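You operate a simulated robot arm through the tools that you are given. There is no shell and no other tool. Be economical: measure what you need, move in short steps, check, and stop when the job is done.

You are at the controls of a simulated two-armed robot. One attempt, no reset.

TASK
Pick up the white booklet with one hand, pass it to the other hand and put it in the sink.

The check looks at the end state, three seconds after you hand in, the way a careful person would. Anything else that was tipped, shoved, dropped, spilled or broken makes it a failure.

THE ROBOT
Two 7-joint arms with two-finger parallel grippers on one trunk, on a base that drives. Base frame: it is fixed to the floor where the robot stands at the start and does not move with it; the origin is under the middle of the robot, x ahead of it, y to its left, z up. Lengths are in mm, angles in rad, forces in N, time in s.
The left shoulder is at the start at [50, 168, 1032], the right one opposite. With the tool pointing down near the work surface each hand reaches from about 220 to 660 mm from the robot's upright axis, wherever it stands, measured 20 degrees to its own side. Places, roughly: sink (27x23 cm) [-3200, -1180, 780]. Payload 1.57 kg a hand.
The TCP of each hand is the grasp point between the finger pads, 30 mm short of the fingertips. In the tool frame z runs along the fingers and y along their closing line. Largest opening 80 mm; finger width 17, thickness 12; the body of the gripper, 40 by 82 mm, starts 80 mm behind the TCP.
Orientation is told as [roll, pitch, yaw] about the base's x, y, z axes, in that order, counted from this pose: with the fingers straight down and closing along the base's y, the tool's x points along the base's -x, its y along +y and its z along -z.

THE INTERFACE
- The arms move only by the tool move_arm. It takes "left_series", "right_series" or both (then of equal length, played together; a hand with none holds still); each is a list of rows, each a list of 2 entries, a list of its own where there are three numbers: the shift along the base's x, y, z in units of 50 mm (1.0 is 50 mm), then the turn, a rotation vector about the base's x, y, z in units of 8 degrees (1.0 is 8 degrees). In form: [[[tx, ty, tz], [wx, wy, wz]], ...]. A call has 1 to 20 rows; each row shifts and turns the commanded pose from where the row before left it. "left_gripper" and "right_gripper" are, for a hand that has rows, the finger opening in mm, from 0 to 80, set as the call begins (left out, the last holds). A call with a number of a shift or a turn outside -1 to 1 is refused whole. Rows are played at 5 a second. More than 50 mm and 0.15 rad between two rows, or a gripper value outside its range, and nothing of the call is played. A pose out of reach is approached as far as the arm can. The call stops where the force on the tool passes 40 N (or 10 N more than at its start, if that is more) or the arm is blocked; 0.2 s more then pass. The fingers move at their own pace (about 45 mm/s each) and stop on an object; they squeeze with about 27 N. The grip force told is the motor's: it shows also when the fingers shut on nothing. Time passes only in rows, and 0.2 s behind the last, so rows that do not move let the fingers close. It gives the time, the measured TCP pose, the force on the tool (base axes), the opening and the grip force at its end, in the units of the frame above (readings bear some noise), with the torque about the TCP (base axes, N m) and any sound that the robot's microphone picked up.
- Cameras (640 x 400 px; columns grow to the right, rows downward): "scene" is now at [111.9, 40, 1240.8]; the picture's right is [0.33, -0.94, 0.00], its down [-0.62, -0.22, -0.75] and it looks along [0.71, 0.25, -0.66] (base axes); focal length 295 px, centre (320, 200). "left" rides on the left gripper at [72, 7, -122] in its tool frame; the picture's right is [-0.09, 1.00, 0.00], its down [-0.84, -0.08, -0.54] and it looks along [-0.54, -0.05, 0.84] (tool axes); focal length 238 px, centre (320, 200). "right" rides on the right gripper at [72, -7, -122] in its tool frame; the picture's right is [0.09, 1.00, 0.00], its down [-0.84, 0.08, -0.54] and it looks along [-0.54, 0.05, 0.84] (tool axes); focal length 238 px, centre (320, 200). There is no depth. A picture from a camera that has moved, and an enlarged one, comes with that camera's place and axes in the base frame and with its lens. The place of the scene camera against the robot may be out by one fixed shift of up to 25 mm in any direction.
- get_image(camera): a new picture of that camera. No time passes.
- lift_body(by): slides the trunk up (or, below 0, down) by that many mm; the arms and the scene camera ride with it, the base frame stays. It gives what a move gives, with no picture.
- roll_base(legs): drives the robot by 1 to 6 legs, each [ahead, left, turn to the left] in mm, mm and rad, along the robot's own axes; the way and the turn of a leg run together, so that a leg with both is an arc; at most 1500 mm and 3.142 rad a leg. The arms and the cameras ride along, it lands a little off, and it stops where it bumps. It gives what a move gives.
- head_to(pan, tilt): turns the head with the scene camera to pan (to the left, within 1.396 rad either way) and tilt (down, from -0.506 to 1.204), counted from straight ahead of the robot. It gives what a move gives.
- close_up(camera, box): a new picture of the part [left, top, right, bottom] of that camera's present view, enlarged. No time passes.
- close_job(): hands the job in; it is judged then, once.

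Work in short steps. Places have to be worked out from the pictures, the camera data and where the tool is seen: move nearer, look again, correct. Check each grasp and each placing, and mend what went wrong. You have 120 turns and 100 pictures in all, those below and enlarged ones among them. Open the grippers and draw the arms clear of the work before you hand the job in, unless the task says otherwise; then end with one line.

The tools are called after "Call:" as a command line: name --argument value ..., lists and objects as JSON in quotes. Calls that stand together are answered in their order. move_arm: Moves the arms, as the interface text tells. Its arguments: {"type":"object","properties":{"left_series":{"type":"array","items":{"type":"array"}},"left_gripper":{"type":"number"},"right_series":{"type":"array","items":{"type":"array"}},"right_gripper":{"type":"number"}},"required":[]} The other tools are called the same way: lift_body (by) slides the trunk up or down; roll_base (legs) drives the base; head_to (pan, tilt) turns the head that bears the scene camera; get_image (camera) takes a picture; close_up (camera, box) takes an enlarged picture of a part of a camera's view; close_job () hands the job in.

At the start:

```text
time: 0.0
left_eef_pos: [437.8, 364.4, 979.6]
left_orientation: [-0.001, 0.002, 0.0]
left_ft_force: [1.0, 0.9, 0.2]
left_ft_torque: [0.0, -0.01, 0.01]
left_finger_gap: 79.9
left_gripper_force: 0.1
right_eef_pos: [481.3, 7.7, 974.5]
right_orientation: [0.002, 0.001, 0.001]
right_ft_force: [-0.1, -0.5, 0.7]
right_ft_torque: [0.01, 0.0, 0.01]
right_finger_gap: 80.1
right_gripper_force: 0.0
trunk travel left (down, up): [-200.0, 243.0]
robot x, y, heading: [0.3, 0.5, -0.001]
head pan, tilt: [0.339, 0.717]
```

scene: 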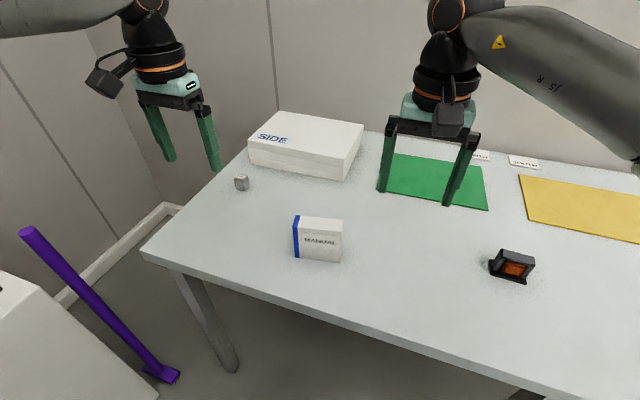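
right: 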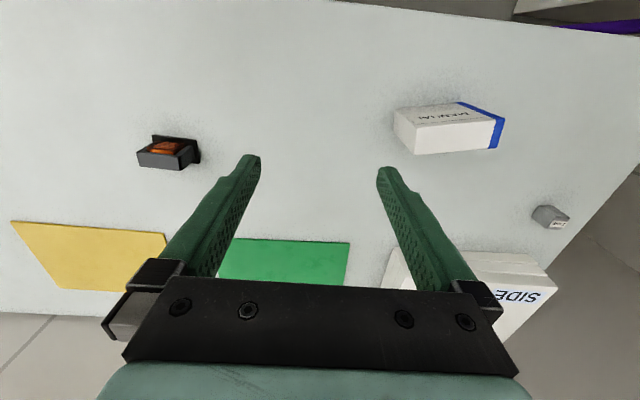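
left: 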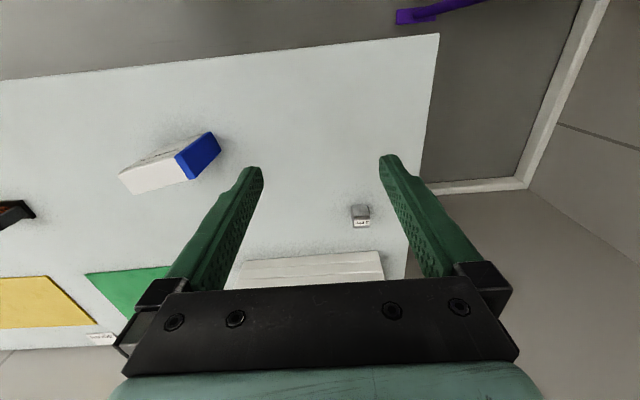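

The white booklet ("MANUAL", blue spine) seems to sit near x≈460, y≈170. I'll take a closer look to see whether it stands or lies, and its size.

Call:
close_up --camera "scene" --box '[220, 160, 420, 285]'

Call:
close_up --camera "right" --box '[360, 70, 540, 182]'

Call:
close_up --camera "left" --box '[90, 100, 270, 212]'

```text
3.20 times, centred on (320, 222) of scene
camera zoom: at [111.9, 40.0, 1240.8], right [0.33, -0.94, 0.0], down [-0.62, -0.22, -0.75], along [0.71, 0.25, -0.66], focal length 943 px, centre (320, 128)
```

zoom: 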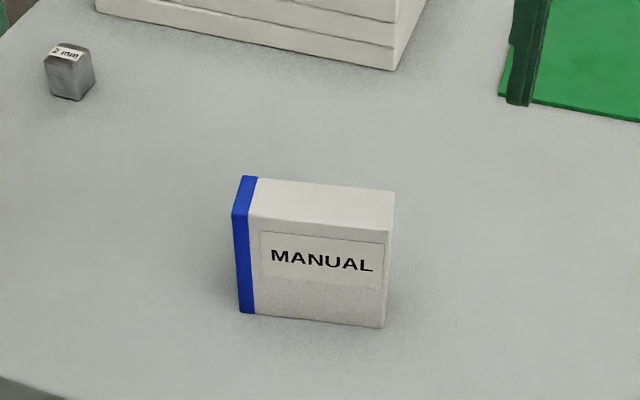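

```text
3.56 times, centred on (450, 126) of right
camera zoom: at [409.8, 2.2, 1097.1], right [-0.09, 1.0, 0.0], down [0.84, 0.08, 0.54], along [0.54, 0.05, -0.84], focal length 848 px, centre (-142, 463)
```

zoom: 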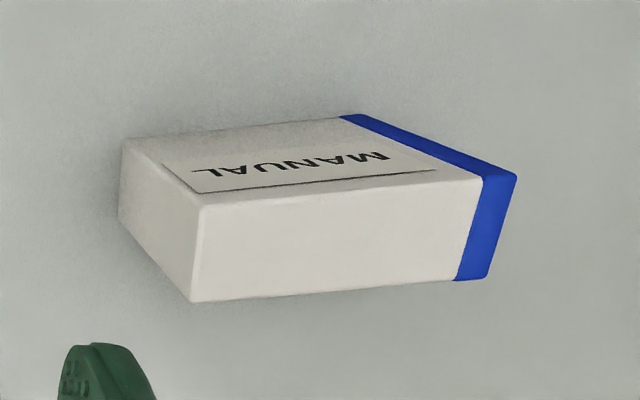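

```text
3.56 times, centred on (180, 156) of left
camera zoom: at [364.7, 370.6, 1102.7], right [0.09, 1.0, 0.0], down [0.84, -0.08, 0.54], along [0.54, -0.05, -0.84], focal length 848 px, centre (818, 356)
```

zoom: 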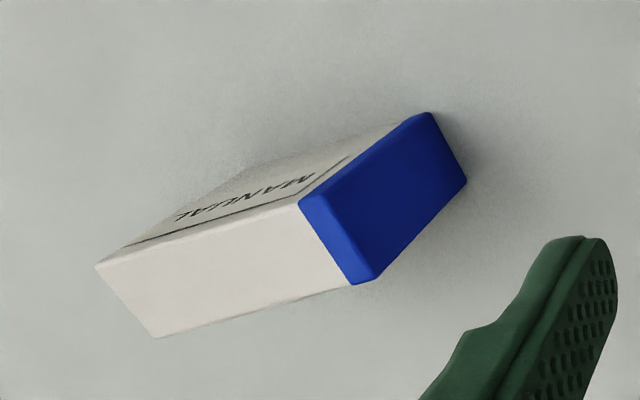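

The booklet stands upright: about 92 long (along y, turned about 10°), 31 thick and 87 high. Its top centre is near (480,160,841) and the table is at about 754. I'll turn the left hand by -80° so it closes across the thickness, bring it above the spine half, and move the right hand aside.

Call:
move_arm --left_series '[[[0.077, -0.369, -0.06], [0, 0, -0.996]], [[0.077, -0.369, -0.06], [0, 0, -0.996]], [[0.077, -0.369, -0.06], [0, 0, -0.996]], [[0.077, -0.369, -0.06], [0, 0, -0.996]], [[0.077, -0.369, -0.06], [0, 0, -0.996]], [[0.077, -0.369, -0.06], [0, 0, -0.996]], [[0.077, -0.369, -0.06], [0, 0, -0.996]], [[0.077, -0.369, -0.06], [0, 0, -0.996]], [[0.077, -0.369, -0.06], [0, 0, -0.996]], [[0.077, -0.369, -0.06], [0, 0, -0.996]], [[0, 0, 0], [0, 0, 0]]]' --right_series '[[[-0.08, -0.4, 0], [0, 0, 0]], [[-0.08, -0.4, 0], [0, 0, 0]], [[-0.08, -0.4, 0], [0, 0, 0]], [[-0.08, -0.4, 0], [0, 0, 0]], [[-0.08, -0.4, 0], [0, 0, 0]], [[-0.08, -0.4, 0], [0, 0, 0]], [[-0.08, -0.4, 0], [0, 0, 0]], [[-0.08, -0.4, 0], [0, 0, 0]], [[-0.08, -0.4, 0], [0, 0, 0]], [[-0.08, -0.4, 0], [0, 0, 0]], [[0, 0, 0], [0, 0, 0]]]' --left_gripper 80 --right_gripper 80

Call:
get_image --camera "left"

Call:
get_image --camera "scene"

```text
time: 2.4
left_eef_pos: [476.2, 181.2, 950.2]
left_orientation: [0.003, 0.0, -1.392]
left_ft_force: [-0.1, -0.2, -0.4]
left_ft_torque: [0.01, 0.01, 0.01]
left_finger_gap: 80.1
left_gripper_force: 0.1
right_eef_pos: [442.0, -193.1, 973.9]
right_orientation: [0.0, 0.0, 0.001]
right_ft_force: [-0.2, 0.7, 0.0]
right_ft_torque: [0.02, 0.02, 0.01]
right_finger_gap: 80.1
right_gripper_force: 0.1
trunk travel left (down, up): [-200.0, 243.0]
robot x, y, heading: [-4.0, 4.3, -0.001]
head pan, tilt: [0.339, 0.717]
```

```text
93 pictures are left
camera left: at [468.8, 252.4, 1073.2], right [1.0, 0.09, 0.0], down [0.07, -0.84, 0.54], along [0.05, -0.54, -0.84], focal length 238 px, centre (320, 200)
```

left: 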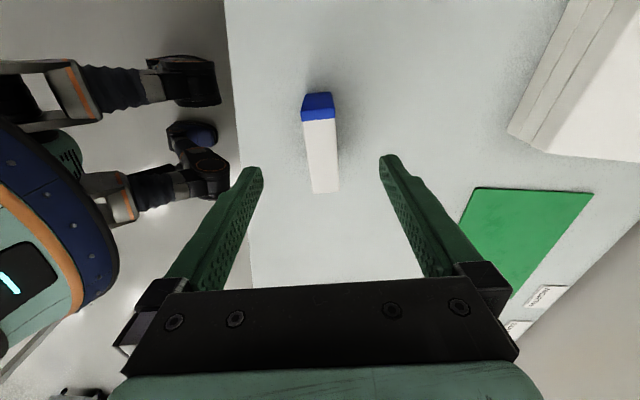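

```text
92 pictures are left
camera scene: at [111.9, 40.0, 1240.9], right [0.33, -0.94, 0.0], down [-0.62, -0.22, -0.75], along [0.71, 0.25, -0.66], focal length 295 px, centre (320, 200)
```

scene: 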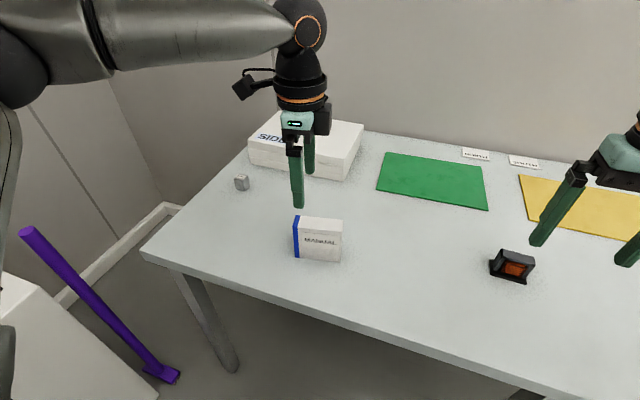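

The left camera confirms the corners: far end at about (475..502, 113). The hand is centred over the spine half, so I'll descend to z≈820.

Call:
move_arm --left_series '[[[0, 0, -0.44], [0, 0, 0]], [[0, 0, -0.44], [0, 0, 0]], [[0, 0, -0.44], [0, 0, 0]], [[0, 0, -0.44], [0, 0, 0]], [[0, 0, -0.44], [0, 0, 0]], [[0, 0, -0.4], [0, 0, 0]], [[0, 0, 0], [0, 0, 0]]]'

Call:
get_image --camera "left"

Call:
get_image --camera "scene"

```text
time: 4.0
left_eef_pos: [473.8, 182.9, 820.4]
left_orientation: [0.003, -0.002, -1.39]
left_ft_force: [0.5, -1.3, 0.6]
left_ft_torque: [-0.01, 0.0, -0.05]
left_finger_gap: 79.9
left_gripper_force: 0.1
left hand out of reach, approached as far as the arm can: row 6
right_eef_pos: [441.1, -193.2, 974.0]
right_orientation: [-0.001, 0.0, 0.0]
right_ft_force: [-0.8, -0.3, 0.1]
right_ft_torque: [0.0, 0.0, 0.0]
right_finger_gap: 79.9
right_gripper_force: 0.1
trunk travel left (down, up): [-200.0, 243.0]
robot x, y, heading: [-1.2, -4.3, 0.001]
head pan, tilt: [0.339, 0.717]
```

```text
91 pictures are left
camera left: at [466.9, 254.6, 943.3], right [1.0, 0.09, 0.0], down [0.07, -0.84, 0.54], along [0.05, -0.54, -0.84], focal length 238 px, centre (320, 200)
```

left: 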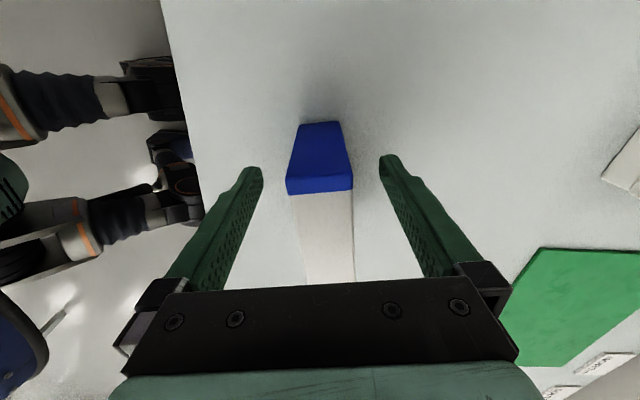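

```text
90 pictures are left
camera scene: at [112.0, 40.0, 1240.8], right [0.33, -0.94, 0.0], down [-0.62, -0.22, -0.75], along [0.71, 0.25, -0.66], focal length 295 px, centre (320, 200)
```

scene: 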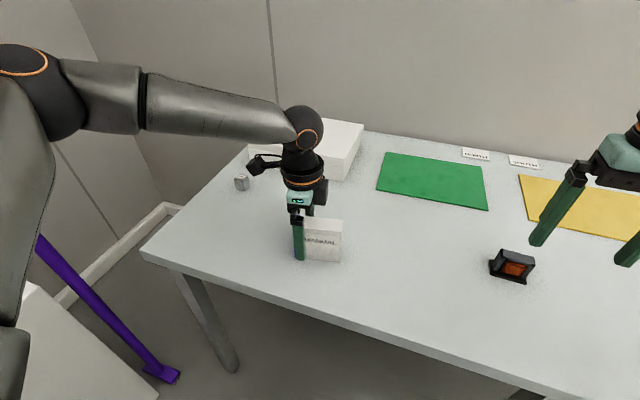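

The fingers straddle the booklet near the spine end. I'll close them and let them settle.

Call:
move_arm --left_series '[[[0, 0, 0], [0, 0, 0]], [[0, 0, 0], [0, 0, 0]], [[0, 0, 0], [0, 0, 0]], [[0, 0, 0], [0, 0, 0]], [[0, 0, 0], [0, 0, 0]], [[0, 0, 0], [0, 0, 0]]]' --left_gripper 0

```text
time: 5.4
left_eef_pos: [474.0, 181.9, 820.1]
left_orientation: [0.002, -0.001, -1.391]
left_ft_force: [1.4, -0.4, 1.1]
left_ft_torque: [0.02, -0.01, 0.03]
left_finger_gap: 31.6
left_gripper_force: 27.1
right_eef_pos: [442.8, -192.1, 974.5]
right_orientation: [-0.001, 0.003, 0.0]
right_ft_force: [-0.6, -1.0, 0.4]
right_ft_torque: [0.02, 0.02, -0.03]
right_finger_gap: 79.6
right_gripper_force: 0.1
trunk travel left (down, up): [-200.0, 243.0]
robot x, y, heading: [0.4, -0.9, 0.004]
head pan, tilt: [0.339, 0.717]
```

Gripped (gap 31.6, 27 N). I'll lift straight up and check.

Call:
move_arm --left_series '[[[0, 0, 0.3], [0, 0, 0]], [[0, 0, 0.4], [0, 0, 0]], [[0, 0, 0.5], [0, 0, 0]], [[0, 0, 0.5], [0, 0, 0]], [[0, 0, 0.5], [0, 0, 0]], [[0, 0, 0.5], [0, 0, 0]], [[0, 0, 0.5], [0, 0, 0]], [[-0.1, -0.4, 0.4], [0, 0, 0]], [[-0.2, -0.5, 0], [0, 0, 0]], [[-0.2, -0.5, 0], [0, 0, 0]], [[-0.2, -0.5, 0], [0, 0, 0]], [[-0.1, -0.3, 0], [0, 0, 0]], [[0, 0, 0], [0, 0, 0]]]'

Call:
get_image --camera "scene"

```text
time: 8.2
left_eef_pos: [435.6, 143.5, 993.0]
left_orientation: [0.001, -0.003, -1.389]
left_ft_force: [-0.1, -0.1, -2.0]
left_ft_torque: [0.04, 0.0, 0.01]
left_finger_gap: 31.9
left_gripper_force: 26.9
left hand out of reach, approached as far as the arm can: row 8, 9, 10, 11, 12
right_eef_pos: [442.4, -192.1, 974.3]
right_orientation: [-0.002, 0.0, -0.001]
right_ft_force: [-0.5, 0.3, -0.2]
right_ft_torque: [-0.01, 0.02, -0.04]
right_finger_gap: 80.1
right_gripper_force: 0.1
trunk travel left (down, up): [-200.0, 243.0]
robot x, y, heading: [-4.0, -0.5, -0.003]
head pan, tilt: [0.339, 0.717]
```

```text
89 pictures are left
camera scene: at [112.0, 40.0, 1240.8], right [0.33, -0.94, 0.0], down [-0.62, -0.22, -0.75], along [0.71, 0.25, -0.66], focal length 295 px, centre (320, 200)
```

scene: 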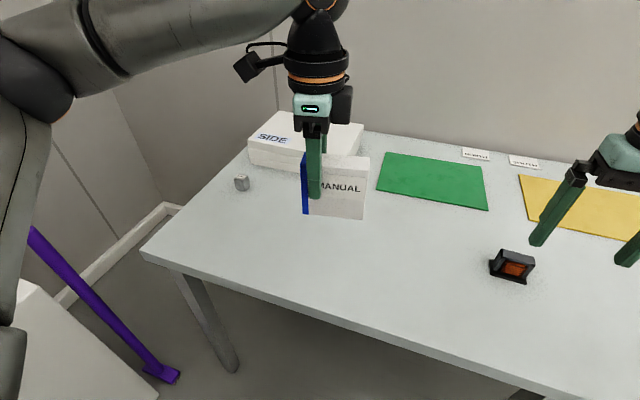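

The booklet is held well; its free end should be near (448,77), spanning z 927–1014. I'll yaw the right hand by +100°, then tilt it so the fingers point at that free end, stopping short of it.

Call:
move_arm --right_series '[[[0, 0, 0], [0, 0, 0.965]], [[0, 0, 0], [0, 0, 0.965]], [[0, 0, 0], [0, 0, 0.965]], [[0, 0, 0], [0, 0, 0.965]], [[0, 0, 0], [0, 0, 0.965]], [[0, 0, 0], [0, 0, 0.965]], [[0, 0, 0], [0, 0, 0.965]], [[0, 0, 0], [0, 0, 0.965]], [[0, 0, 0], [0, 0, 0.965]], [[0, 0, 0], [0, 0, 0.965]], [[0, 0, 0], [0, 0, 0.965]], [[0, 0, 0], [0, 0, 0.965]], [[0, 0, 0], [0, 0, 0.965]], [[0, 0, 0], [0, 0, 0]]]'

Call:
move_arm --right_series '[[[0.032, 0.303, -0.015], [0.9225, 0.167, 0]], [[0.032, 0.303, -0.015], [0.9225, 0.167, 0]], [[0.032, 0.303, -0.015], [0.9225, 0.167, 0]], [[0.032, 0.303, -0.015], [0.9225, 0.167, 0]], [[0.032, 0.303, -0.015], [0.9225, 0.167, 0]], [[0.032, 0.303, -0.015], [0.9225, 0.167, 0]], [[0.032, 0.303, -0.015], [0.9225, 0.167, 0]], [[0.032, 0.303, -0.015], [0.9225, 0.167, 0]], [[0, 0, 0], [0, 0, 0]]]'

Call:
get_image --camera "scene"

```text
time: 11.2
left_eef_pos: [436.2, 142.4, 992.8]
left_orientation: [0.0, -0.002, -1.391]
left_ft_force: [-0.8, -0.1, -1.3]
left_ft_torque: [0.0, 0.0, -0.02]
left_finger_gap: 31.4
left_gripper_force: 27.1
right_eef_pos: [264.6, -89.0, 959.7]
right_orientation: [0.0, 0.0, 1.751]
right_ft_force: [0.2, 0.1, -0.1]
right_ft_torque: [0.0, -0.02, -0.03]
right_finger_gap: 80.2
right_gripper_force: 0.2
right hand out of reach, approached as far as the arm can: row 7, 8, 9, 10, 11, 12, 13
trunk travel left (down, up): [-200.0, 243.0]
robot x, y, heading: [0.9, -0.9, -0.001]
head pan, tilt: [0.339, 0.717]
```

```text
time: 13.2
left_eef_pos: [434.7, 142.8, 992.1]
left_orientation: [-0.001, -0.002, -1.388]
left_ft_force: [1.0, -0.1, -2.2]
left_ft_torque: [0.04, 0.01, -0.01]
left_finger_gap: 31.5
left_gripper_force: 26.9
right_eef_pos: [231.2, -44.0, 1028.8]
right_orientation: [0.002, -1.048, 1.746]
right_ft_force: [0.1, 0.9, 0.3]
right_ft_torque: [0.01, 0.03, -0.03]
right_finger_gap: 79.8
right_gripper_force: 0.1
right hand out of reach, approached as far as the arm can: row 2, 3, 4, 5, 6, 7, 8
trunk travel left (down, up): [-200.0, 243.0]
robot x, y, heading: [-0.4, -0.9, -0.002]
head pan, tilt: [0.339, 0.717]
```

```text
88 pictures are left
camera scene: at [112.0, 40.1, 1240.8], right [0.33, -0.94, 0.0], down [-0.62, -0.22, -0.75], along [0.71, 0.25, -0.66], focal length 295 px, centre (320, 200)
```

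scene: 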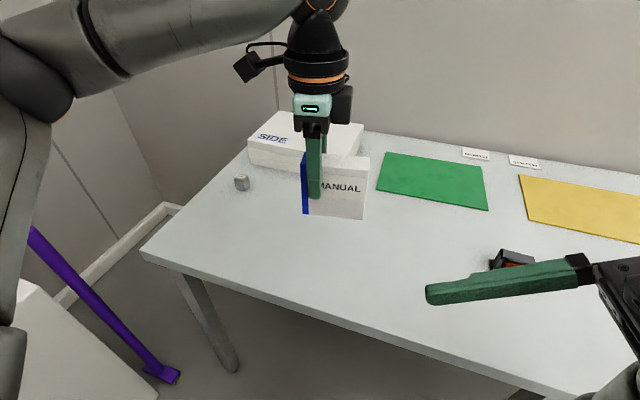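

That yaw direction pulls the right arm out of reach. I'll reverse the tilt and the yaw, then try the opposite yaw.

Call:
move_arm --right_series '[[[-0.032, -0.303, 0.015], [-0.9225, -0.167, 0]], [[-0.032, -0.303, 0.015], [-0.9225, -0.167, 0]], [[-0.032, -0.303, 0.015], [-0.9225, -0.167, 0]], [[-0.032, -0.303, 0.015], [-0.9225, -0.167, 0]], [[-0.032, -0.303, 0.015], [-0.9225, -0.167, 0]], [[-0.032, -0.303, 0.015], [-0.9225, -0.167, 0]], [[-0.032, -0.303, 0.015], [-0.9225, -0.167, 0]], [[-0.032, -0.303, 0.015], [-0.9225, -0.167, 0]], [[0, 0, 0], [0, 0, -1]], [[0, 0, 0], [0, 0, -1]], [[0, 0, 0], [0, 0, -1]], [[0, 0, 0], [0, 0, -1]], [[0, 0, 0], [0, 0, -1]], [[0, 0, 0], [0, 0, -1]], [[0, 0, 0], [0, 0, -1]], [[0, 0, 0], [0, 0, -1]], [[0, 0, 0], [0, 0, -1]], [[0, 0, 0], [0, 0, -1]], [[0, 0, 0], [0, 0, -1]], [[0, 0, 0], [0, 0, -1]]]'

```text
time: 17.4
left_eef_pos: [434.6, 143.4, 992.9]
left_orientation: [-0.001, -0.002, -1.39]
left_ft_force: [-0.3, -0.2, -1.7]
left_ft_torque: [0.04, 0.0, -0.01]
left_finger_gap: 31.6
left_gripper_force: 27.0
right_eef_pos: [213.8, -160.6, 1032.0]
right_orientation: [0.001, -0.001, 0.072]
right_ft_force: [0.3, 0.2, 1.2]
right_ft_torque: [0.02, -0.01, 0.01]
right_finger_gap: 79.9
right_gripper_force: 0.0
right hand out of reach, approached as far as the arm can: row 8
trunk travel left (down, up): [-200.0, 243.0]
robot x, y, heading: [-1.7, -1.2, 0.003]
head pan, tilt: [0.339, 0.717]
```

Out-of-reach rows reset the command to the actual pose. Now I'll move the right hand out again while yawing to -80°.

Call:
move_arm --right_series '[[[0.41, -0.073, -0.073], [0, 0, -0.952]], [[0.41, -0.073, -0.073], [0, 0, -0.952]], [[0.41, -0.073, -0.073], [0, 0, -0.952]], [[0.41, -0.073, -0.073], [0, 0, -0.952]], [[0.41, -0.073, -0.073], [0, 0, -0.952]], [[0.41, -0.073, -0.073], [0, 0, -0.952]], [[0.41, -0.073, -0.073], [0, 0, -0.952]], [[0.41, -0.073, -0.073], [0, 0, -0.952]], [[0.41, -0.073, -0.073], [0, 0, -0.952]], [[0.41, -0.073, -0.073], [0, 0, -0.952]], [[0.41, -0.073, -0.073], [0, 0, -0.952]], [[0, 0, 0], [0, 0, 0]]]'

Call:
move_arm --right_series '[[[0.032, 0.1, -0.015], [0.9225, 0.167, 0]], [[0.032, 0.1, -0.015], [0.9225, 0.167, 0]], [[0.032, 0.1, -0.015], [0.9225, 0.167, 0]], [[0.032, 0.1, -0.015], [0.9225, 0.167, 0]], [[0.032, 0.1, -0.015], [0.9225, 0.167, 0]], [[0.032, 0.1, -0.015], [0.9225, 0.167, 0]], [[0.032, 0.1, -0.015], [0.9225, 0.167, 0]], [[0.032, 0.1, -0.015], [0.9225, 0.167, 0]]]'

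Call:
get_image --camera "scene"

```text
time: 20.0
left_eef_pos: [434.8, 142.9, 993.1]
left_orientation: [0.001, -0.002, -1.39]
left_ft_force: [0.7, -0.2, -1.6]
left_ft_torque: [0.03, 0.01, 0.03]
left_finger_gap: 31.6
left_gripper_force: 27.6
right_eef_pos: [438.4, -200.2, 992.3]
right_orientation: [-0.001, -0.001, -1.389]
right_ft_force: [0.0, 0.3, -0.1]
right_ft_torque: [0.01, 0.02, 0.01]
right_finger_gap: 79.9
right_gripper_force: 0.0
trunk travel left (down, up): [-200.0, 243.0]
robot x, y, heading: [0.0, -1.4, 0.004]
head pan, tilt: [0.339, 0.717]
```

```text
time: 21.8
left_eef_pos: [435.9, 142.6, 994.0]
left_orientation: [0.001, -0.002, -1.389]
left_ft_force: [-1.0, -0.1, -1.1]
left_ft_torque: [-0.01, 0.0, 0.0]
left_finger_gap: 31.7
left_gripper_force: 27.3
right_eef_pos: [451.5, -161.1, 985.0]
right_orientation: [0.007, 1.049, -1.384]
right_ft_force: [-0.1, -0.6, -0.7]
right_ft_torque: [0.02, -0.02, -0.03]
right_finger_gap: 79.9
right_gripper_force: 0.0
trunk travel left (down, up): [-200.0, 243.0]
robot x, y, heading: [-0.7, -2.5, -0.0]
head pan, tilt: [0.339, 0.717]
```

```text
87 pictures are left
camera scene: at [112.1, 40.0, 1240.8], right [0.33, -0.94, 0.0], down [-0.62, -0.22, -0.75], along [0.71, 0.25, -0.66], focal length 295 px, centre (320, 200)
```

scene: 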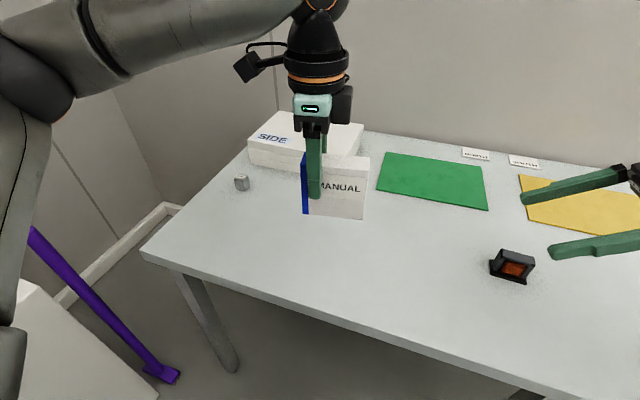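

The opposite yaw works. I'll finish the tilt to horizontal and move to the pre-grasp at (461, 0, 960).

Call:
move_arm --right_series '[[[0.024, 0.4, -0.063], [0.9225, 0.167, 0]], [[0.024, 0.4, -0.063], [0.9225, 0.167, 0]], [[0.024, 0.4, -0.063], [0.9225, 0.167, 0]], [[0.024, 0.4, -0.063], [0.91, 0.165, 0]], [[0.024, 0.4, -0.063], [0, 0, 0]], [[0.024, 0.4, -0.063], [0, 0, 0]], [[0.024, 0.4, -0.063], [0, 0, 0]], [[0.024, 0.4, -0.063], [0, 0, 0]], [[0, 0, 0], [0, 0, 0]]]'

Call:
get_image --camera "scene"

Call:
get_image --camera "right"

```text
time: 23.8
left_eef_pos: [435.0, 144.1, 993.2]
left_orientation: [0.0, -0.001, -1.39]
left_ft_force: [0.5, -0.1, -1.9]
left_ft_torque: [0.02, -0.04, -0.04]
left_finger_gap: 31.5
left_gripper_force: 27.9
right_eef_pos: [461.2, 0.4, 961.7]
right_orientation: [1.232, 1.566, -0.158]
right_ft_force: [-0.5, -0.4, 0.0]
right_ft_torque: [-0.02, 0.0, 0.01]
right_finger_gap: 80.0
right_gripper_force: 0.0
trunk travel left (down, up): [-200.0, 243.0]
robot x, y, heading: [1.7, 2.4, 0.004]
head pan, tilt: [0.339, 0.717]
```

```text
86 pictures are left
camera scene: at [112.0, 40.0, 1240.8], right [0.33, -0.94, 0.0], down [-0.62, -0.22, -0.75], along [0.71, 0.25, -0.66], focal length 295 px, centre (320, 200)
```

scene: 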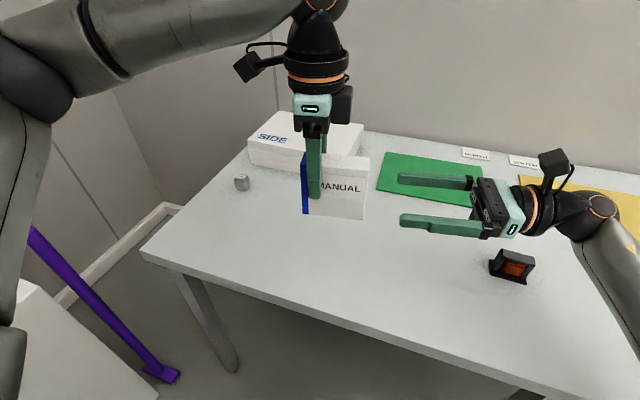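

```text
85 pictures are left
camera right: at [475.5, -120.7, 1034.5], right [0.98, 0.18, 0.1], down [0.18, -0.52, -0.84], along [-0.1, 0.84, -0.54], focal length 238 px, centre (320, 200)
```

right: 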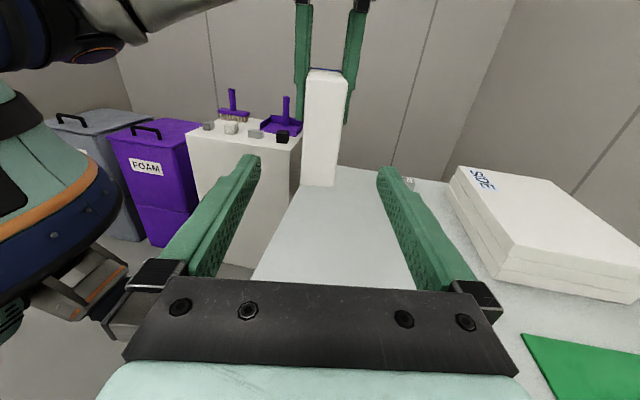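

The booklet's free end is centred between the right fingers. I'll advance 84 mm along the finger direction.

Call:
move_arm --right_series '[[[-0.06, 0.33, 0], [0, 0, 0]], [[-0.06, 0.33, 0], [0, 0, 0]], [[-0.06, 0.33, 0], [0, 0, 0]], [[-0.06, 0.33, 0], [0, 0, 0]], [[-0.06, 0.33, 0], [0, 0, 0]], [[0, 0, 0], [0, 0, 0]]]'

Call:
get_image --camera "scene"

Call:
get_image --camera "right"

```text
time: 25.2
left_eef_pos: [434.9, 142.7, 993.1]
left_orientation: [0.0, -0.002, -1.39]
left_ft_force: [0.2, 0.7, -1.5]
left_ft_torque: [0.01, 0.01, 0.0]
left_finger_gap: 31.7
left_gripper_force: 27.1
right_eef_pos: [445.1, 81.8, 961.9]
right_orientation: [1.133, 1.565, -0.263]
right_ft_force: [-0.3, 0.1, -0.1]
right_ft_torque: [0.05, 0.0, 0.0]
right_finger_gap: 80.1
right_gripper_force: 0.0
trunk travel left (down, up): [-200.0, 243.0]
robot x, y, heading: [5.3, -2.3, -0.003]
head pan, tilt: [0.339, 0.717]
```

```text
84 pictures are left
camera scene: at [112.0, 40.0, 1240.8], right [0.33, -0.94, 0.0], down [-0.62, -0.22, -0.75], along [0.71, 0.25, -0.66], focal length 295 px, centre (320, 200)
```

scene: 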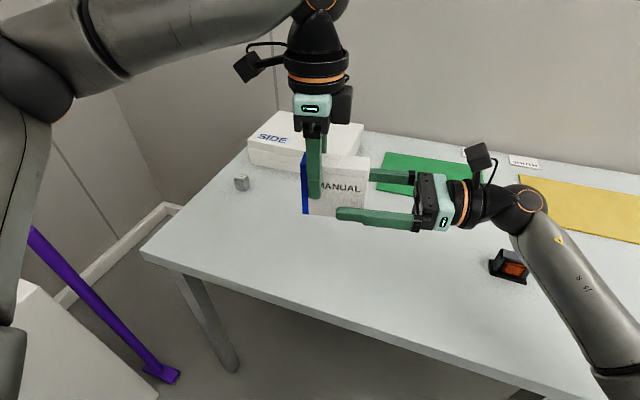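

```text
83 pictures are left
camera right: at [460.2, -38.9, 1034.5], right [0.98, 0.18, 0.1], down [0.18, -0.52, -0.84], along [-0.1, 0.84, -0.54], focal length 238 px, centre (320, 200)
```

right: 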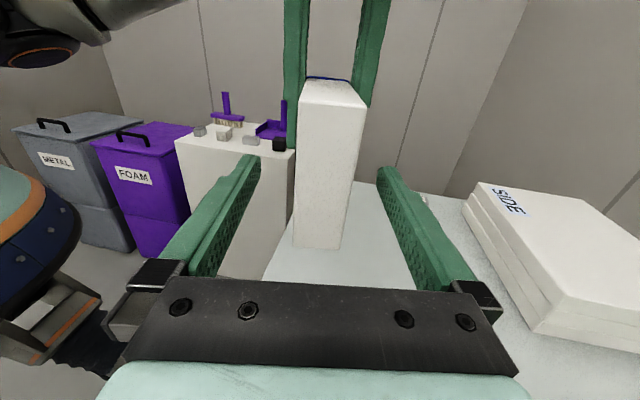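

The right fingers straddle the free end. I'll close them.

Call:
move_arm --right_series '[[[0, 0, 0], [0, 0, 0]], [[0, 0, 0], [0, 0, 0]], [[0, 0, 0], [0, 0, 0]], [[0, 0, 0], [0, 0, 0]], [[0, 0, 0], [0, 0, 0]], [[0, 0, 0], [0, 0, 0]]]' --right_gripper 0

Call:
get_image --camera "right"

```text
time: 26.6
left_eef_pos: [434.9, 141.9, 992.2]
left_orientation: [0.0, -0.002, -1.391]
left_ft_force: [-6.2, -3.4, -2.1]
left_ft_torque: [-0.02, 0.08, -0.3]
left_finger_gap: 31.7
left_gripper_force: 26.9
right_eef_pos: [445.9, 81.8, 961.7]
right_orientation: [1.212, 1.568, -0.179]
right_ft_force: [6.8, 3.4, -0.8]
right_ft_torque: [-0.05, 0.15, -0.14]
right_finger_gap: 31.7
right_gripper_force: 26.7
trunk travel left (down, up): [-200.0, 243.0]
robot x, y, heading: [-0.4, 2.6, 0.001]
head pan, tilt: [0.339, 0.717]
```

```text
82 pictures are left
camera right: at [460.5, -39.3, 1034.4], right [0.98, 0.18, 0.1], down [0.18, -0.52, -0.84], along [-0.1, 0.84, -0.54], focal length 238 px, centre (320, 200)
```

right: 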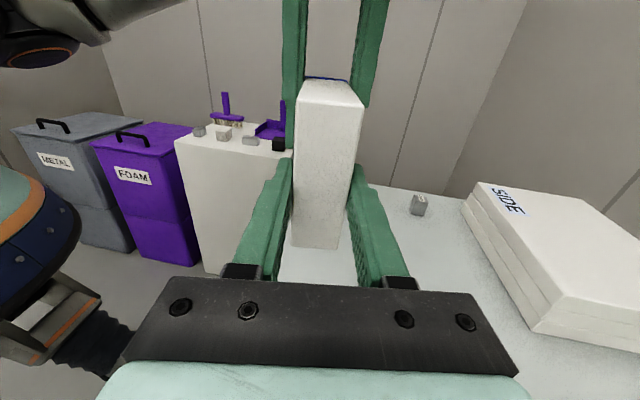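

Both hands hold it at gap 31.7. I'll open the left hand, then raise it clear.

Call:
move_arm --left_series '[[[0, 0, 0], [0, 0, 0]], [[0, 0, 0], [0, 0, 0]], [[0, 0, 0], [0, 0, 0]], [[0, 0, 0], [0, 0, 0]], [[0, 0, 0.3], [0, 0, 0]], [[0, 0, 0.5], [0, 0, 0]], [[0, 0.2, 0.5], [0, 0, 0]], [[0, 0.4, 0.3], [0, 0, 0]], [[0, 0.5, 0.1], [0, 0, 0]], [[0, 0.5, 0], [0, 0, 0]], [[0, 0.5, 0], [0, 0, 0]], [[0, 0.5, 0], [0, 0, 0]], [[0, 0.5, 0], [0, 0, 0]], [[0, 0, 0], [0, 0, 0]]]' --left_gripper 80

Call:
get_image --camera "scene"

```text
time: 29.6
left_eef_pos: [440.2, 311.5, 1068.9]
left_orientation: [-0.001, 0.0, -1.39]
left_ft_force: [-0.4, -0.3, 0.7]
left_ft_torque: [0.0, -0.02, -0.01]
left_finger_gap: 79.9
left_gripper_force: 0.1
left hand out of reach, approached as far as the arm can: row 5, 6
right_eef_pos: [444.4, 81.1, 962.3]
right_orientation: [1.169, 1.566, -0.224]
right_ft_force: [-0.8, -0.3, 0.0]
right_ft_torque: [-0.07, -0.02, -0.02]
right_finger_gap: 31.5
right_gripper_force: 26.7
trunk travel left (down, up): [-200.0, 243.0]
robot x, y, heading: [0.3, 0.9, 0.001]
head pan, tilt: [0.339, 0.717]
```

```text
81 pictures are left
camera scene: at [112.0, 40.0, 1240.8], right [0.33, -0.94, 0.0], down [-0.62, -0.22, -0.75], along [0.71, 0.25, -0.66], focal length 295 px, centre (320, 200)
```

scene: 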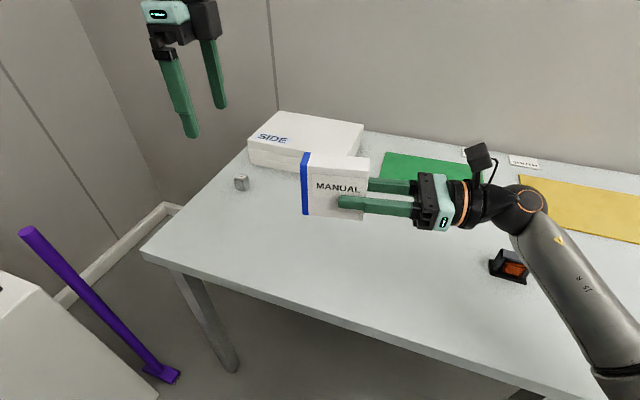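

The handover worked. I'll swing the right hand back to fingers-down and draw both arms in for driving.

Call:
move_arm --right_series '[[[-0.1, -0.433, 0.15], [0, 0, 0]], [[-0.1, -0.433, 0.15], [0, 0, 0]], [[-0.15, -0.4, 0.1], [-0.9225, -0.167, 0]], [[-0.15, -0.4, 0.1], [-0.9225, -0.167, 0]], [[-0.15, -0.4, 0.1], [-0.9225, -0.167, 0]], [[-0.15, -0.4, 0.1], [-0.9225, -0.167, 0]], [[-0.15, -0.4, 0.1], [-0.9225, -0.167, 0]], [[-0.15, -0.4, 0.1], [-0.9225, -0.167, 0]], [[-0.15, -0.4, 0.1], [-0.9225, -0.167, 0]], [[-0.15, -0.4, 0.1], [-0.9225, -0.167, 0]], [[-0.15, -0.4, 0.1], [-0.9225, -0.167, 0]], [[-0.15, -0.4, 0.1], [-0.9225, -0.167, 0]], [[0, 0, 0], [-0.9225, -0.167, 0]], [[0, 0, 0], [-0.9, -0.163, 0]], [[0, 0, 0], [0, 0, 0]]]' --left_series '[[[0, 0, 0], [0, 0, 0]], [[0, 0, 0], [0, 0, 0]], [[-0.15, -0.1, 0], [0, 0, 0.9]], [[-0.15, -0.1, 0], [0, 0, 0.9]], [[-0.15, -0.1, 0], [0, 0, 0.9]], [[-0.15, -0.1, 0], [0, 0, 0.9]], [[-0.15, -0.1, 0], [0, 0, 0.9]], [[-0.15, -0.1, 0], [0, 0, 0.9]], [[-0.15, -0.1, 0], [0, 0, 0.9]], [[-0.15, -0.1, 0], [0, 0, 0.9]], [[-0.15, -0.1, 0], [0, 0, 0.9]], [[-0.15, -0.1, 0], [0, 0, 0.9]], [[-0.15, -0.1, 0], [0, 0, 0.9]], [[-0.15, 0, 0], [0, 0, 0]], [[0, 0, 0], [0, 0, 0]]]'

Call:
get_image --camera "scene"

```text
time: 32.8
left_eef_pos: [349.0, 256.7, 1068.7]
left_orientation: [0.001, 0.0, -0.006]
left_ft_force: [0.5, -0.1, 0.0]
left_ft_torque: [0.01, 0.01, 0.0]
left_finger_gap: 80.1
left_gripper_force: 0.0
right_eef_pos: [361.1, -162.7, 1025.7]
right_orientation: [0.001, 0.0, -1.389]
right_ft_force: [0.4, 0.2, -1.9]
right_ft_torque: [0.02, -0.01, -0.02]
right_finger_gap: 31.7
right_gripper_force: 26.9
trunk travel left (down, up): [-200.0, 243.0]
robot x, y, heading: [-3.2, 0.8, -0.002]
head pan, tilt: [0.339, 0.717]
```

```text
80 pictures are left
camera scene: at [112.0, 39.9, 1240.8], right [0.33, -0.94, 0.0], down [-0.62, -0.22, -0.75], along [0.71, 0.25, -0.66], focal length 295 px, centre (320, 200)
```

scene: 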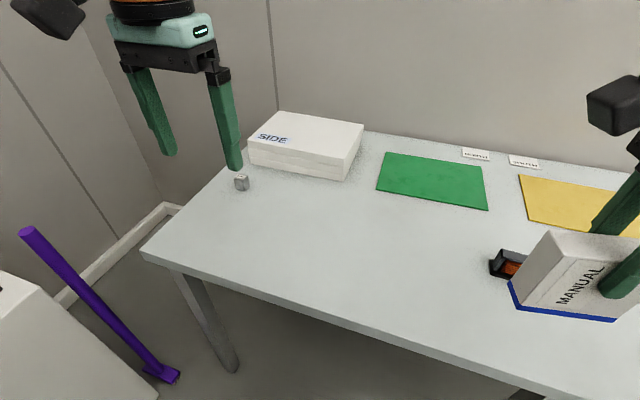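

The booklet hangs securely from the right hand. Before driving I'll look to both sides.

Call:
head_to --pan -1.39 --tilt 0.45

Call:
get_image --camera "scene"

Call:
head_to --pan 1.39 --tilt 0.45

Call:
get_image --camera "scene"

```text
time: 34.5
left_eef_pos: [349.8, 255.3, 1067.8]
left_orientation: [0.0, -0.001, -0.01]
left_ft_force: [-0.4, -0.4, -1.2]
left_ft_torque: [0.01, -0.03, 0.04]
left_finger_gap: 79.9
left_gripper_force: 0.0
right_eef_pos: [361.6, -162.3, 1026.3]
right_orientation: [0.0, 0.002, -1.387]
right_ft_force: [0.0, -0.6, -1.3]
right_ft_torque: [0.02, 0.0, -0.01]
right_finger_gap: 32.0
right_gripper_force: 27.4
trunk travel left (down, up): [-200.0, 243.0]
robot x, y, heading: [-3.1, -0.4, -0.001]
head pan, tilt: [-1.389, 0.45]
```

```text
79 pictures are left
camera scene: at [49.2, -78.4, 1264.5], right [-0.98, -0.18, 0.0], down [-0.08, 0.43, -0.9], along [0.16, -0.89, -0.44], focal length 295 px, centre (320, 200)
```

scene: 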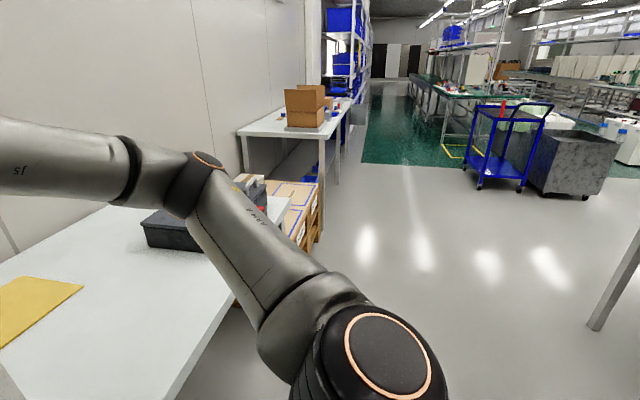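

```text
time: 37.0
left_eef_pos: [348.4, 256.4, 1068.6]
left_orientation: [-0.001, 0.001, -0.011]
left_ft_force: [-0.5, 0.4, -0.3]
left_ft_torque: [-0.01, -0.02, -0.03]
left_finger_gap: 79.9
left_gripper_force: 0.1
right_eef_pos: [360.9, -162.5, 1028.7]
right_orientation: [0.0, 0.001, -1.389]
right_ft_force: [-0.7, 0.6, -1.2]
right_ft_torque: [0.01, 0.03, 0.02]
right_finger_gap: 31.7
right_gripper_force: 27.4
trunk travel left (down, up): [-200.0, 243.0]
robot x, y, heading: [1.6, 0.5, 0.001]
head pan, tilt: [1.389, 0.45]
```

```text
78 pictures are left
camera scene: at [49.2, 102.4, 1264.6], right [0.98, -0.18, 0.0], down [-0.08, -0.43, -0.9], along [0.16, 0.89, -0.44], focal length 295 px, centre (320, 200)
```

scene: 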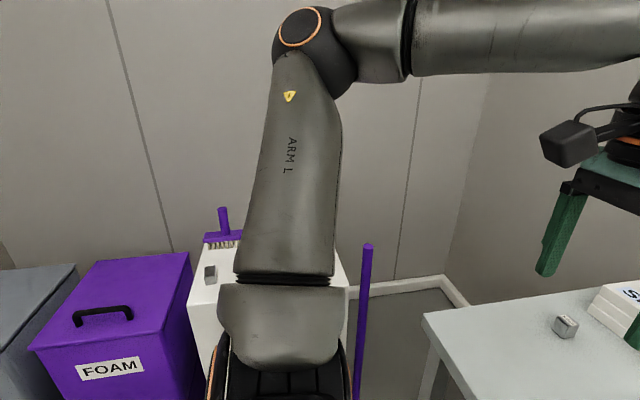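

There are bins to the left and open floor to the right. I'll back off slightly from the table, turn right in place, and look toward the sink direction.

Call:
roll_base --legs '[[-150, 0, 0], [0, 0, -1.0]]'

Call:
head_to --pan -1.2 --tilt 0.35

Call:
get_image --camera "scene"

```text
time: 40.9
left_eef_pos: [254.0, -154.0, 1068.1]
left_orientation: [-0.001, -0.001, -1.003]
left_ft_force: [-0.4, -0.3, 0.3]
left_ft_torque: [-0.03, 0.01, 0.0]
left_finger_gap: 80.0
left_gripper_force: 0.0
right_eef_pos: [-89.9, -390.3, 1026.8]
right_orientation: [0.0, 0.0, -2.381]
right_ft_force: [-0.1, -0.1, -1.1]
right_ft_torque: [0.02, 0.01, -0.02]
right_finger_gap: 31.9
right_gripper_force: 26.4
trunk travel left (down, up): [-200.0, 243.0]
robot x, y, heading: [-150.6, -5.0, -0.996]
head pan, tilt: [1.389, 0.45]
```

```text
time: 43.2
left_eef_pos: [254.8, -152.6, 1066.7]
left_orientation: [-0.001, 0.0, -1.005]
left_ft_force: [0.6, 0.1, -0.4]
left_ft_torque: [0.01, 0.0, -0.01]
left_finger_gap: 79.6
left_gripper_force: 0.0
right_eef_pos: [-89.9, -391.1, 1027.7]
right_orientation: [0.0, 0.001, -2.381]
right_ft_force: [0.1, 0.2, -1.5]
right_ft_torque: [-0.02, 0.02, 0.02]
right_finger_gap: 31.8
right_gripper_force: 26.8
trunk travel left (down, up): [-200.0, 243.0]
robot x, y, heading: [-147.5, -2.8, -0.994]
head pan, tilt: [-1.201, 0.351]
```

```text
77 pictures are left
camera scene: at [-190.8, -97.2, 1273.8], right [-0.81, 0.58, 0.0], down [0.2, 0.28, -0.94], along [-0.55, -0.76, -0.34], focal length 295 px, centre (320, 200)
```

scene: 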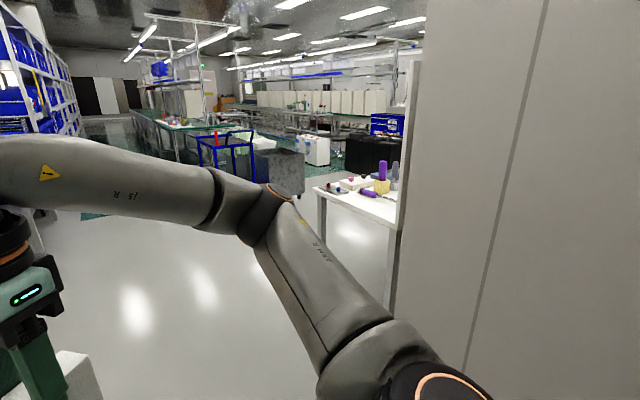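

A partition wall is on the right side, with a table past its end. I'll turn further right and look at what lies behind.

Call:
roll_base --legs '[[0, 0, -1.0]]'

Call:
head_to --pan -0.2 --tilt 0.4

Call:
get_image --camera "scene"

Call:
head_to --pan -1.2 --tilt 0.4

Call:
get_image --camera "scene"

```text
time: 46.2
left_eef_pos: [-61.2, -423.5, 1066.9]
left_orientation: [0.0, 0.001, -2.006]
left_ft_force: [-0.2, 0.2, 0.4]
left_ft_torque: [-0.01, -0.01, -0.01]
left_finger_gap: 80.1
left_gripper_force: 0.1
right_eef_pos: [-446.7, -262.6, 1026.0]
right_orientation: [-0.001, 0.0, 2.9]
right_ft_force: [0.4, -0.1, -1.6]
right_ft_torque: [0.02, 0.01, -0.02]
right_finger_gap: 31.5
right_gripper_force: 27.6
trunk travel left (down, up): [-200.0, 243.0]
robot x, y, heading: [-150.8, 0.3, -1.997]
head pan, tilt: [-1.201, 0.351]
```

```text
time: 47.5
left_eef_pos: [-61.1, -424.6, 1068.0]
left_orientation: [-0.001, 0.0, -2.007]
left_ft_force: [-0.1, -0.3, -0.7]
left_ft_torque: [0.01, -0.01, 0.0]
left_finger_gap: 79.9
left_gripper_force: 0.0
right_eef_pos: [-447.9, -262.5, 1027.2]
right_orientation: [0.0, 0.001, 2.902]
right_ft_force: [-0.1, 0.3, -1.2]
right_ft_torque: [0.01, -0.01, -0.02]
right_finger_gap: 31.8
right_gripper_force: 26.8
trunk travel left (down, up): [-200.0, 243.0]
robot x, y, heading: [-150.4, 1.7, -1.999]
head pan, tilt: [-0.201, 0.4]
```

```text
76 pictures are left
camera scene: at [-229.1, -99.6, 1269.2], right [-0.81, 0.59, 0.0], down [0.23, 0.32, -0.92], along [-0.54, -0.75, -0.39], focal length 295 px, centre (320, 200)
```

scene: 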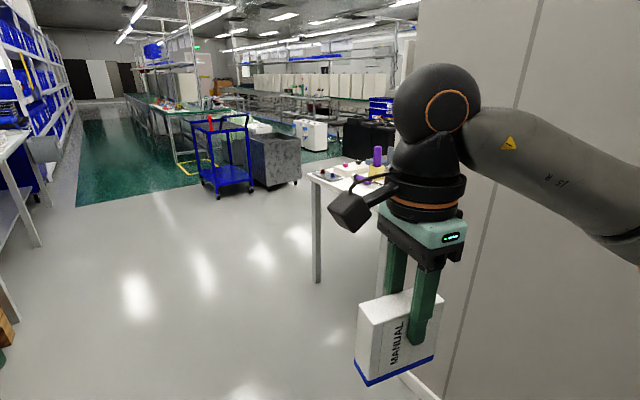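

```text
time: 48.7
left_eef_pos: [-62.0, -423.0, 1067.2]
left_orientation: [0.0, 0.0, -2.005]
left_ft_force: [0.3, 0.6, -0.1]
left_ft_torque: [-0.01, 0.0, -0.05]
left_finger_gap: 79.9
left_gripper_force: 0.0
right_eef_pos: [-447.7, -262.2, 1026.3]
right_orientation: [0.0, 0.003, 2.901]
right_ft_force: [0.2, 0.1, -1.5]
right_ft_torque: [0.02, -0.01, 0.01]
right_finger_gap: 31.8
right_gripper_force: 26.5
trunk travel left (down, up): [-200.0, 243.0]
robot x, y, heading: [-149.7, -0.5, -2.0]
head pan, tilt: [-1.201, 0.4]
```

```text
75 pictures are left
camera scene: at [-267.3, -19.5, 1269.2], right [0.05, 1.0, 0.0], down [0.39, -0.02, -0.92], along [-0.92, 0.05, -0.39], focal length 295 px, centre (320, 200)
```

scene: 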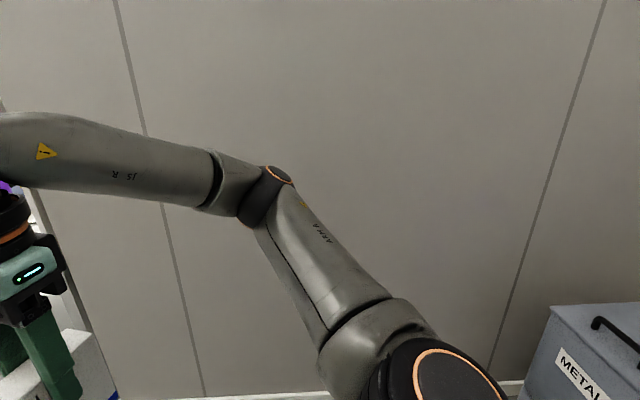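

The wall is at x≈-1110 and ends near y≈-745. A table sits beyond it with a corner at (-1137,-1406), and the aisle between x≈-1100 and 400 is free. I'll drive down the aisle to about (-350,-2000), then face -x.

Call:
roll_base --legs '[[0, 0, 0.33], [1000, 0, 0], [950, 0, 0], [0, 0, -1.2]]'

Call:
head_to --pan 0 --tilt 0.4

Call:
get_image --camera "scene"

Call:
head_to --pan -0.7 --tilt 0.4

Call:
get_image --camera "scene"

```text
time: 62.6
left_eef_pos: [-615.5, -2290.7, 1068.2]
left_orientation: [0.001, 0.0, -2.88]
left_ft_force: [-0.3, 0.0, 0.1]
left_ft_torque: [0.03, 0.01, -0.02]
left_finger_gap: 80.4
left_gripper_force: 0.1
right_eef_pos: [-738.5, -1890.5, 1026.2]
right_orientation: [-0.001, 0.001, 2.024]
right_ft_force: [0.0, 0.2, -2.3]
right_ft_torque: [0.03, 0.0, -0.02]
right_finger_gap: 31.5
right_gripper_force: 26.9
trunk travel left (down, up): [-200.0, 243.0]
robot x, y, heading: [-347.4, -1948.7, -2.866]
head pan, tilt: [-1.201, 0.4]
```

```text
time: 64.0
left_eef_pos: [-615.6, -2289.7, 1067.2]
left_orientation: [0.0, 0.0, -2.879]
left_ft_force: [0.1, 0.3, 0.3]
left_ft_torque: [-0.01, -0.03, 0.0]
left_finger_gap: 79.9
left_gripper_force: 0.0
right_eef_pos: [-737.8, -1891.8, 1026.7]
right_orientation: [0.0, 0.002, 2.025]
right_ft_force: [0.8, 0.4, -2.2]
right_ft_torque: [0.02, -0.03, 0.0]
right_finger_gap: 32.0
right_gripper_force: 27.2
trunk travel left (down, up): [-200.0, 243.0]
robot x, y, heading: [-347.5, -1949.4, -2.87]
head pan, tilt: [0.0, 0.4]
```

```text
74 pictures are left
camera scene: at [-483.5, -1974.0, 1269.2], right [-0.27, 0.96, 0.0], down [0.38, 0.1, -0.92], along [-0.89, -0.25, -0.39], focal length 295 px, centre (320, 200)
```

scene: 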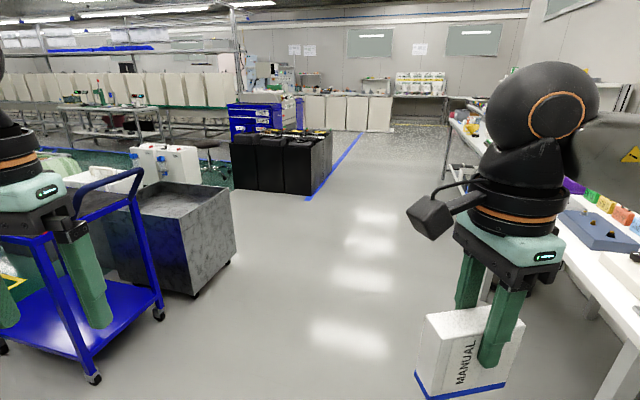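

```text
time: 65.0
left_eef_pos: [-616.6, -2291.0, 1067.9]
left_orientation: [0.0, 0.0, -2.879]
left_ft_force: [0.0, 0.1, -0.1]
left_ft_torque: [0.0, 0.04, -0.03]
left_finger_gap: 80.2
left_gripper_force: 0.1
right_eef_pos: [-739.1, -1891.6, 1027.0]
right_orientation: [0.001, 0.003, 2.024]
right_ft_force: [0.1, -0.4, -1.1]
right_ft_torque: [0.03, -0.02, 0.03]
right_finger_gap: 31.7
right_gripper_force: 26.5
trunk travel left (down, up): [-200.0, 243.0]
robot x, y, heading: [-346.2, -1948.9, -2.871]
head pan, tilt: [-0.7, 0.4]
```

```text
73 pictures are left
camera scene: at [-478.5, -1910.8, 1269.2], right [0.42, 0.91, 0.0], down [0.35, -0.16, -0.92], along [-0.84, 0.38, -0.39], focal length 295 px, centre (320, 200)
```

scene: 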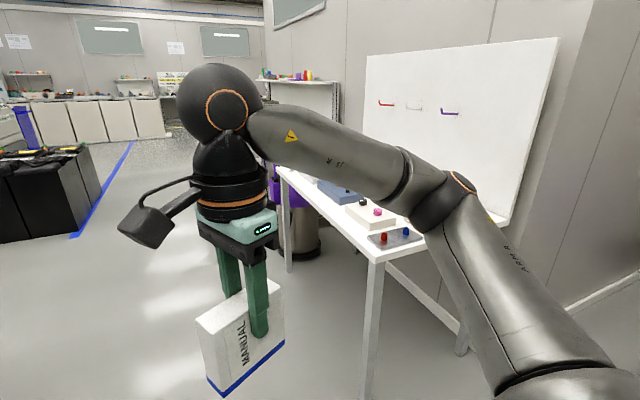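

The aisle along y≈-2100 is clear, with the cart and bins at y<-3100. I'll drive on 1.5 m and turn to look toward the sink.

Call:
roll_base --legs '[[0, 0, -0.13], [1500, 0, 0], [0, 0, -0.8]]'

Call:
head_to --pan 0.1 --tilt 0.45

Call:
get_image --camera "scene"

```text
time: 75.1
left_eef_pos: [-2261.5, -2157.6, 1068.4]
left_orientation: [-0.001, -0.001, 2.481]
left_ft_force: [0.0, 0.3, 0.1]
left_ft_torque: [-0.01, -0.01, 0.01]
left_finger_gap: 80.0
left_gripper_force: 0.1
right_eef_pos: [-2017.1, -1818.1, 1027.7]
right_orientation: [0.0, 0.002, 1.105]
right_ft_force: [0.0, 1.2, -1.5]
right_ft_torque: [0.02, 0.0, 0.0]
right_finger_gap: 31.7
right_gripper_force: 27.2
trunk travel left (down, up): [-200.0, 243.0]
robot x, y, heading: [-1829.1, -2167.6, 2.488]
head pan, tilt: [-0.7, 0.4]
```

```text
time: 76.2
left_eef_pos: [-2260.5, -2157.8, 1067.6]
left_orientation: [0.0, -0.001, 2.483]
left_ft_force: [0.2, -0.6, 0.2]
left_ft_torque: [0.01, -0.03, -0.02]
left_finger_gap: 80.0
left_gripper_force: 0.1
right_eef_pos: [-2016.8, -1818.8, 1027.0]
right_orientation: [0.0, 0.002, 1.103]
right_ft_force: [0.0, 0.2, -1.0]
right_ft_torque: [0.0, 0.0, 0.01]
right_finger_gap: 31.6
right_gripper_force: 27.0
trunk travel left (down, up): [-200.0, 243.0]
robot x, y, heading: [-1825.4, -2164.0, 2.486]
head pan, tilt: [0.099, 0.45]
```

```text
72 pictures are left
camera scene: at [-1945.2, -2081.3, 1264.5], right [0.52, 0.85, 0.0], down [0.37, -0.23, -0.9], along [-0.77, 0.47, -0.44], focal length 295 px, centre (320, 200)
```

scene: 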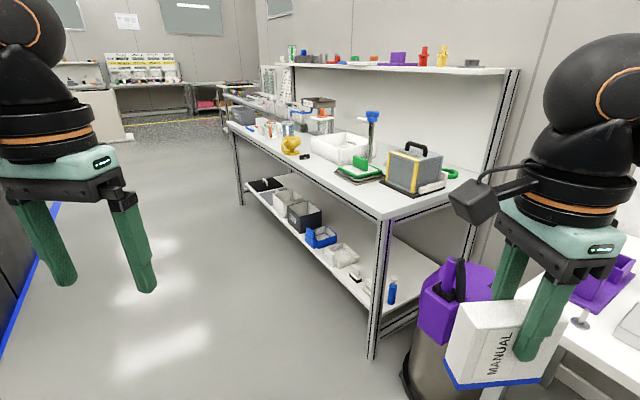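

A bench on the right holds a white basin near (-3300,-1100), which matches the sink's stated place. I'll zoom in.

Call:
close_up --camera "scene" --box '[220, 90, 480, 252]'

```text
2.46 times, centred on (350, 171) of scene
camera zoom: at [-1945.2, -2081.3, 1264.5], right [0.52, 0.85, 0.0], down [0.37, -0.23, -0.9], along [-0.77, 0.47, -0.44], focal length 725 px, centre (246, 271)
```

zoom: 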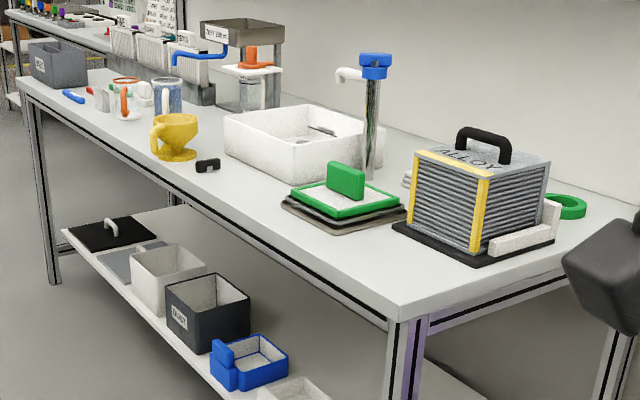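

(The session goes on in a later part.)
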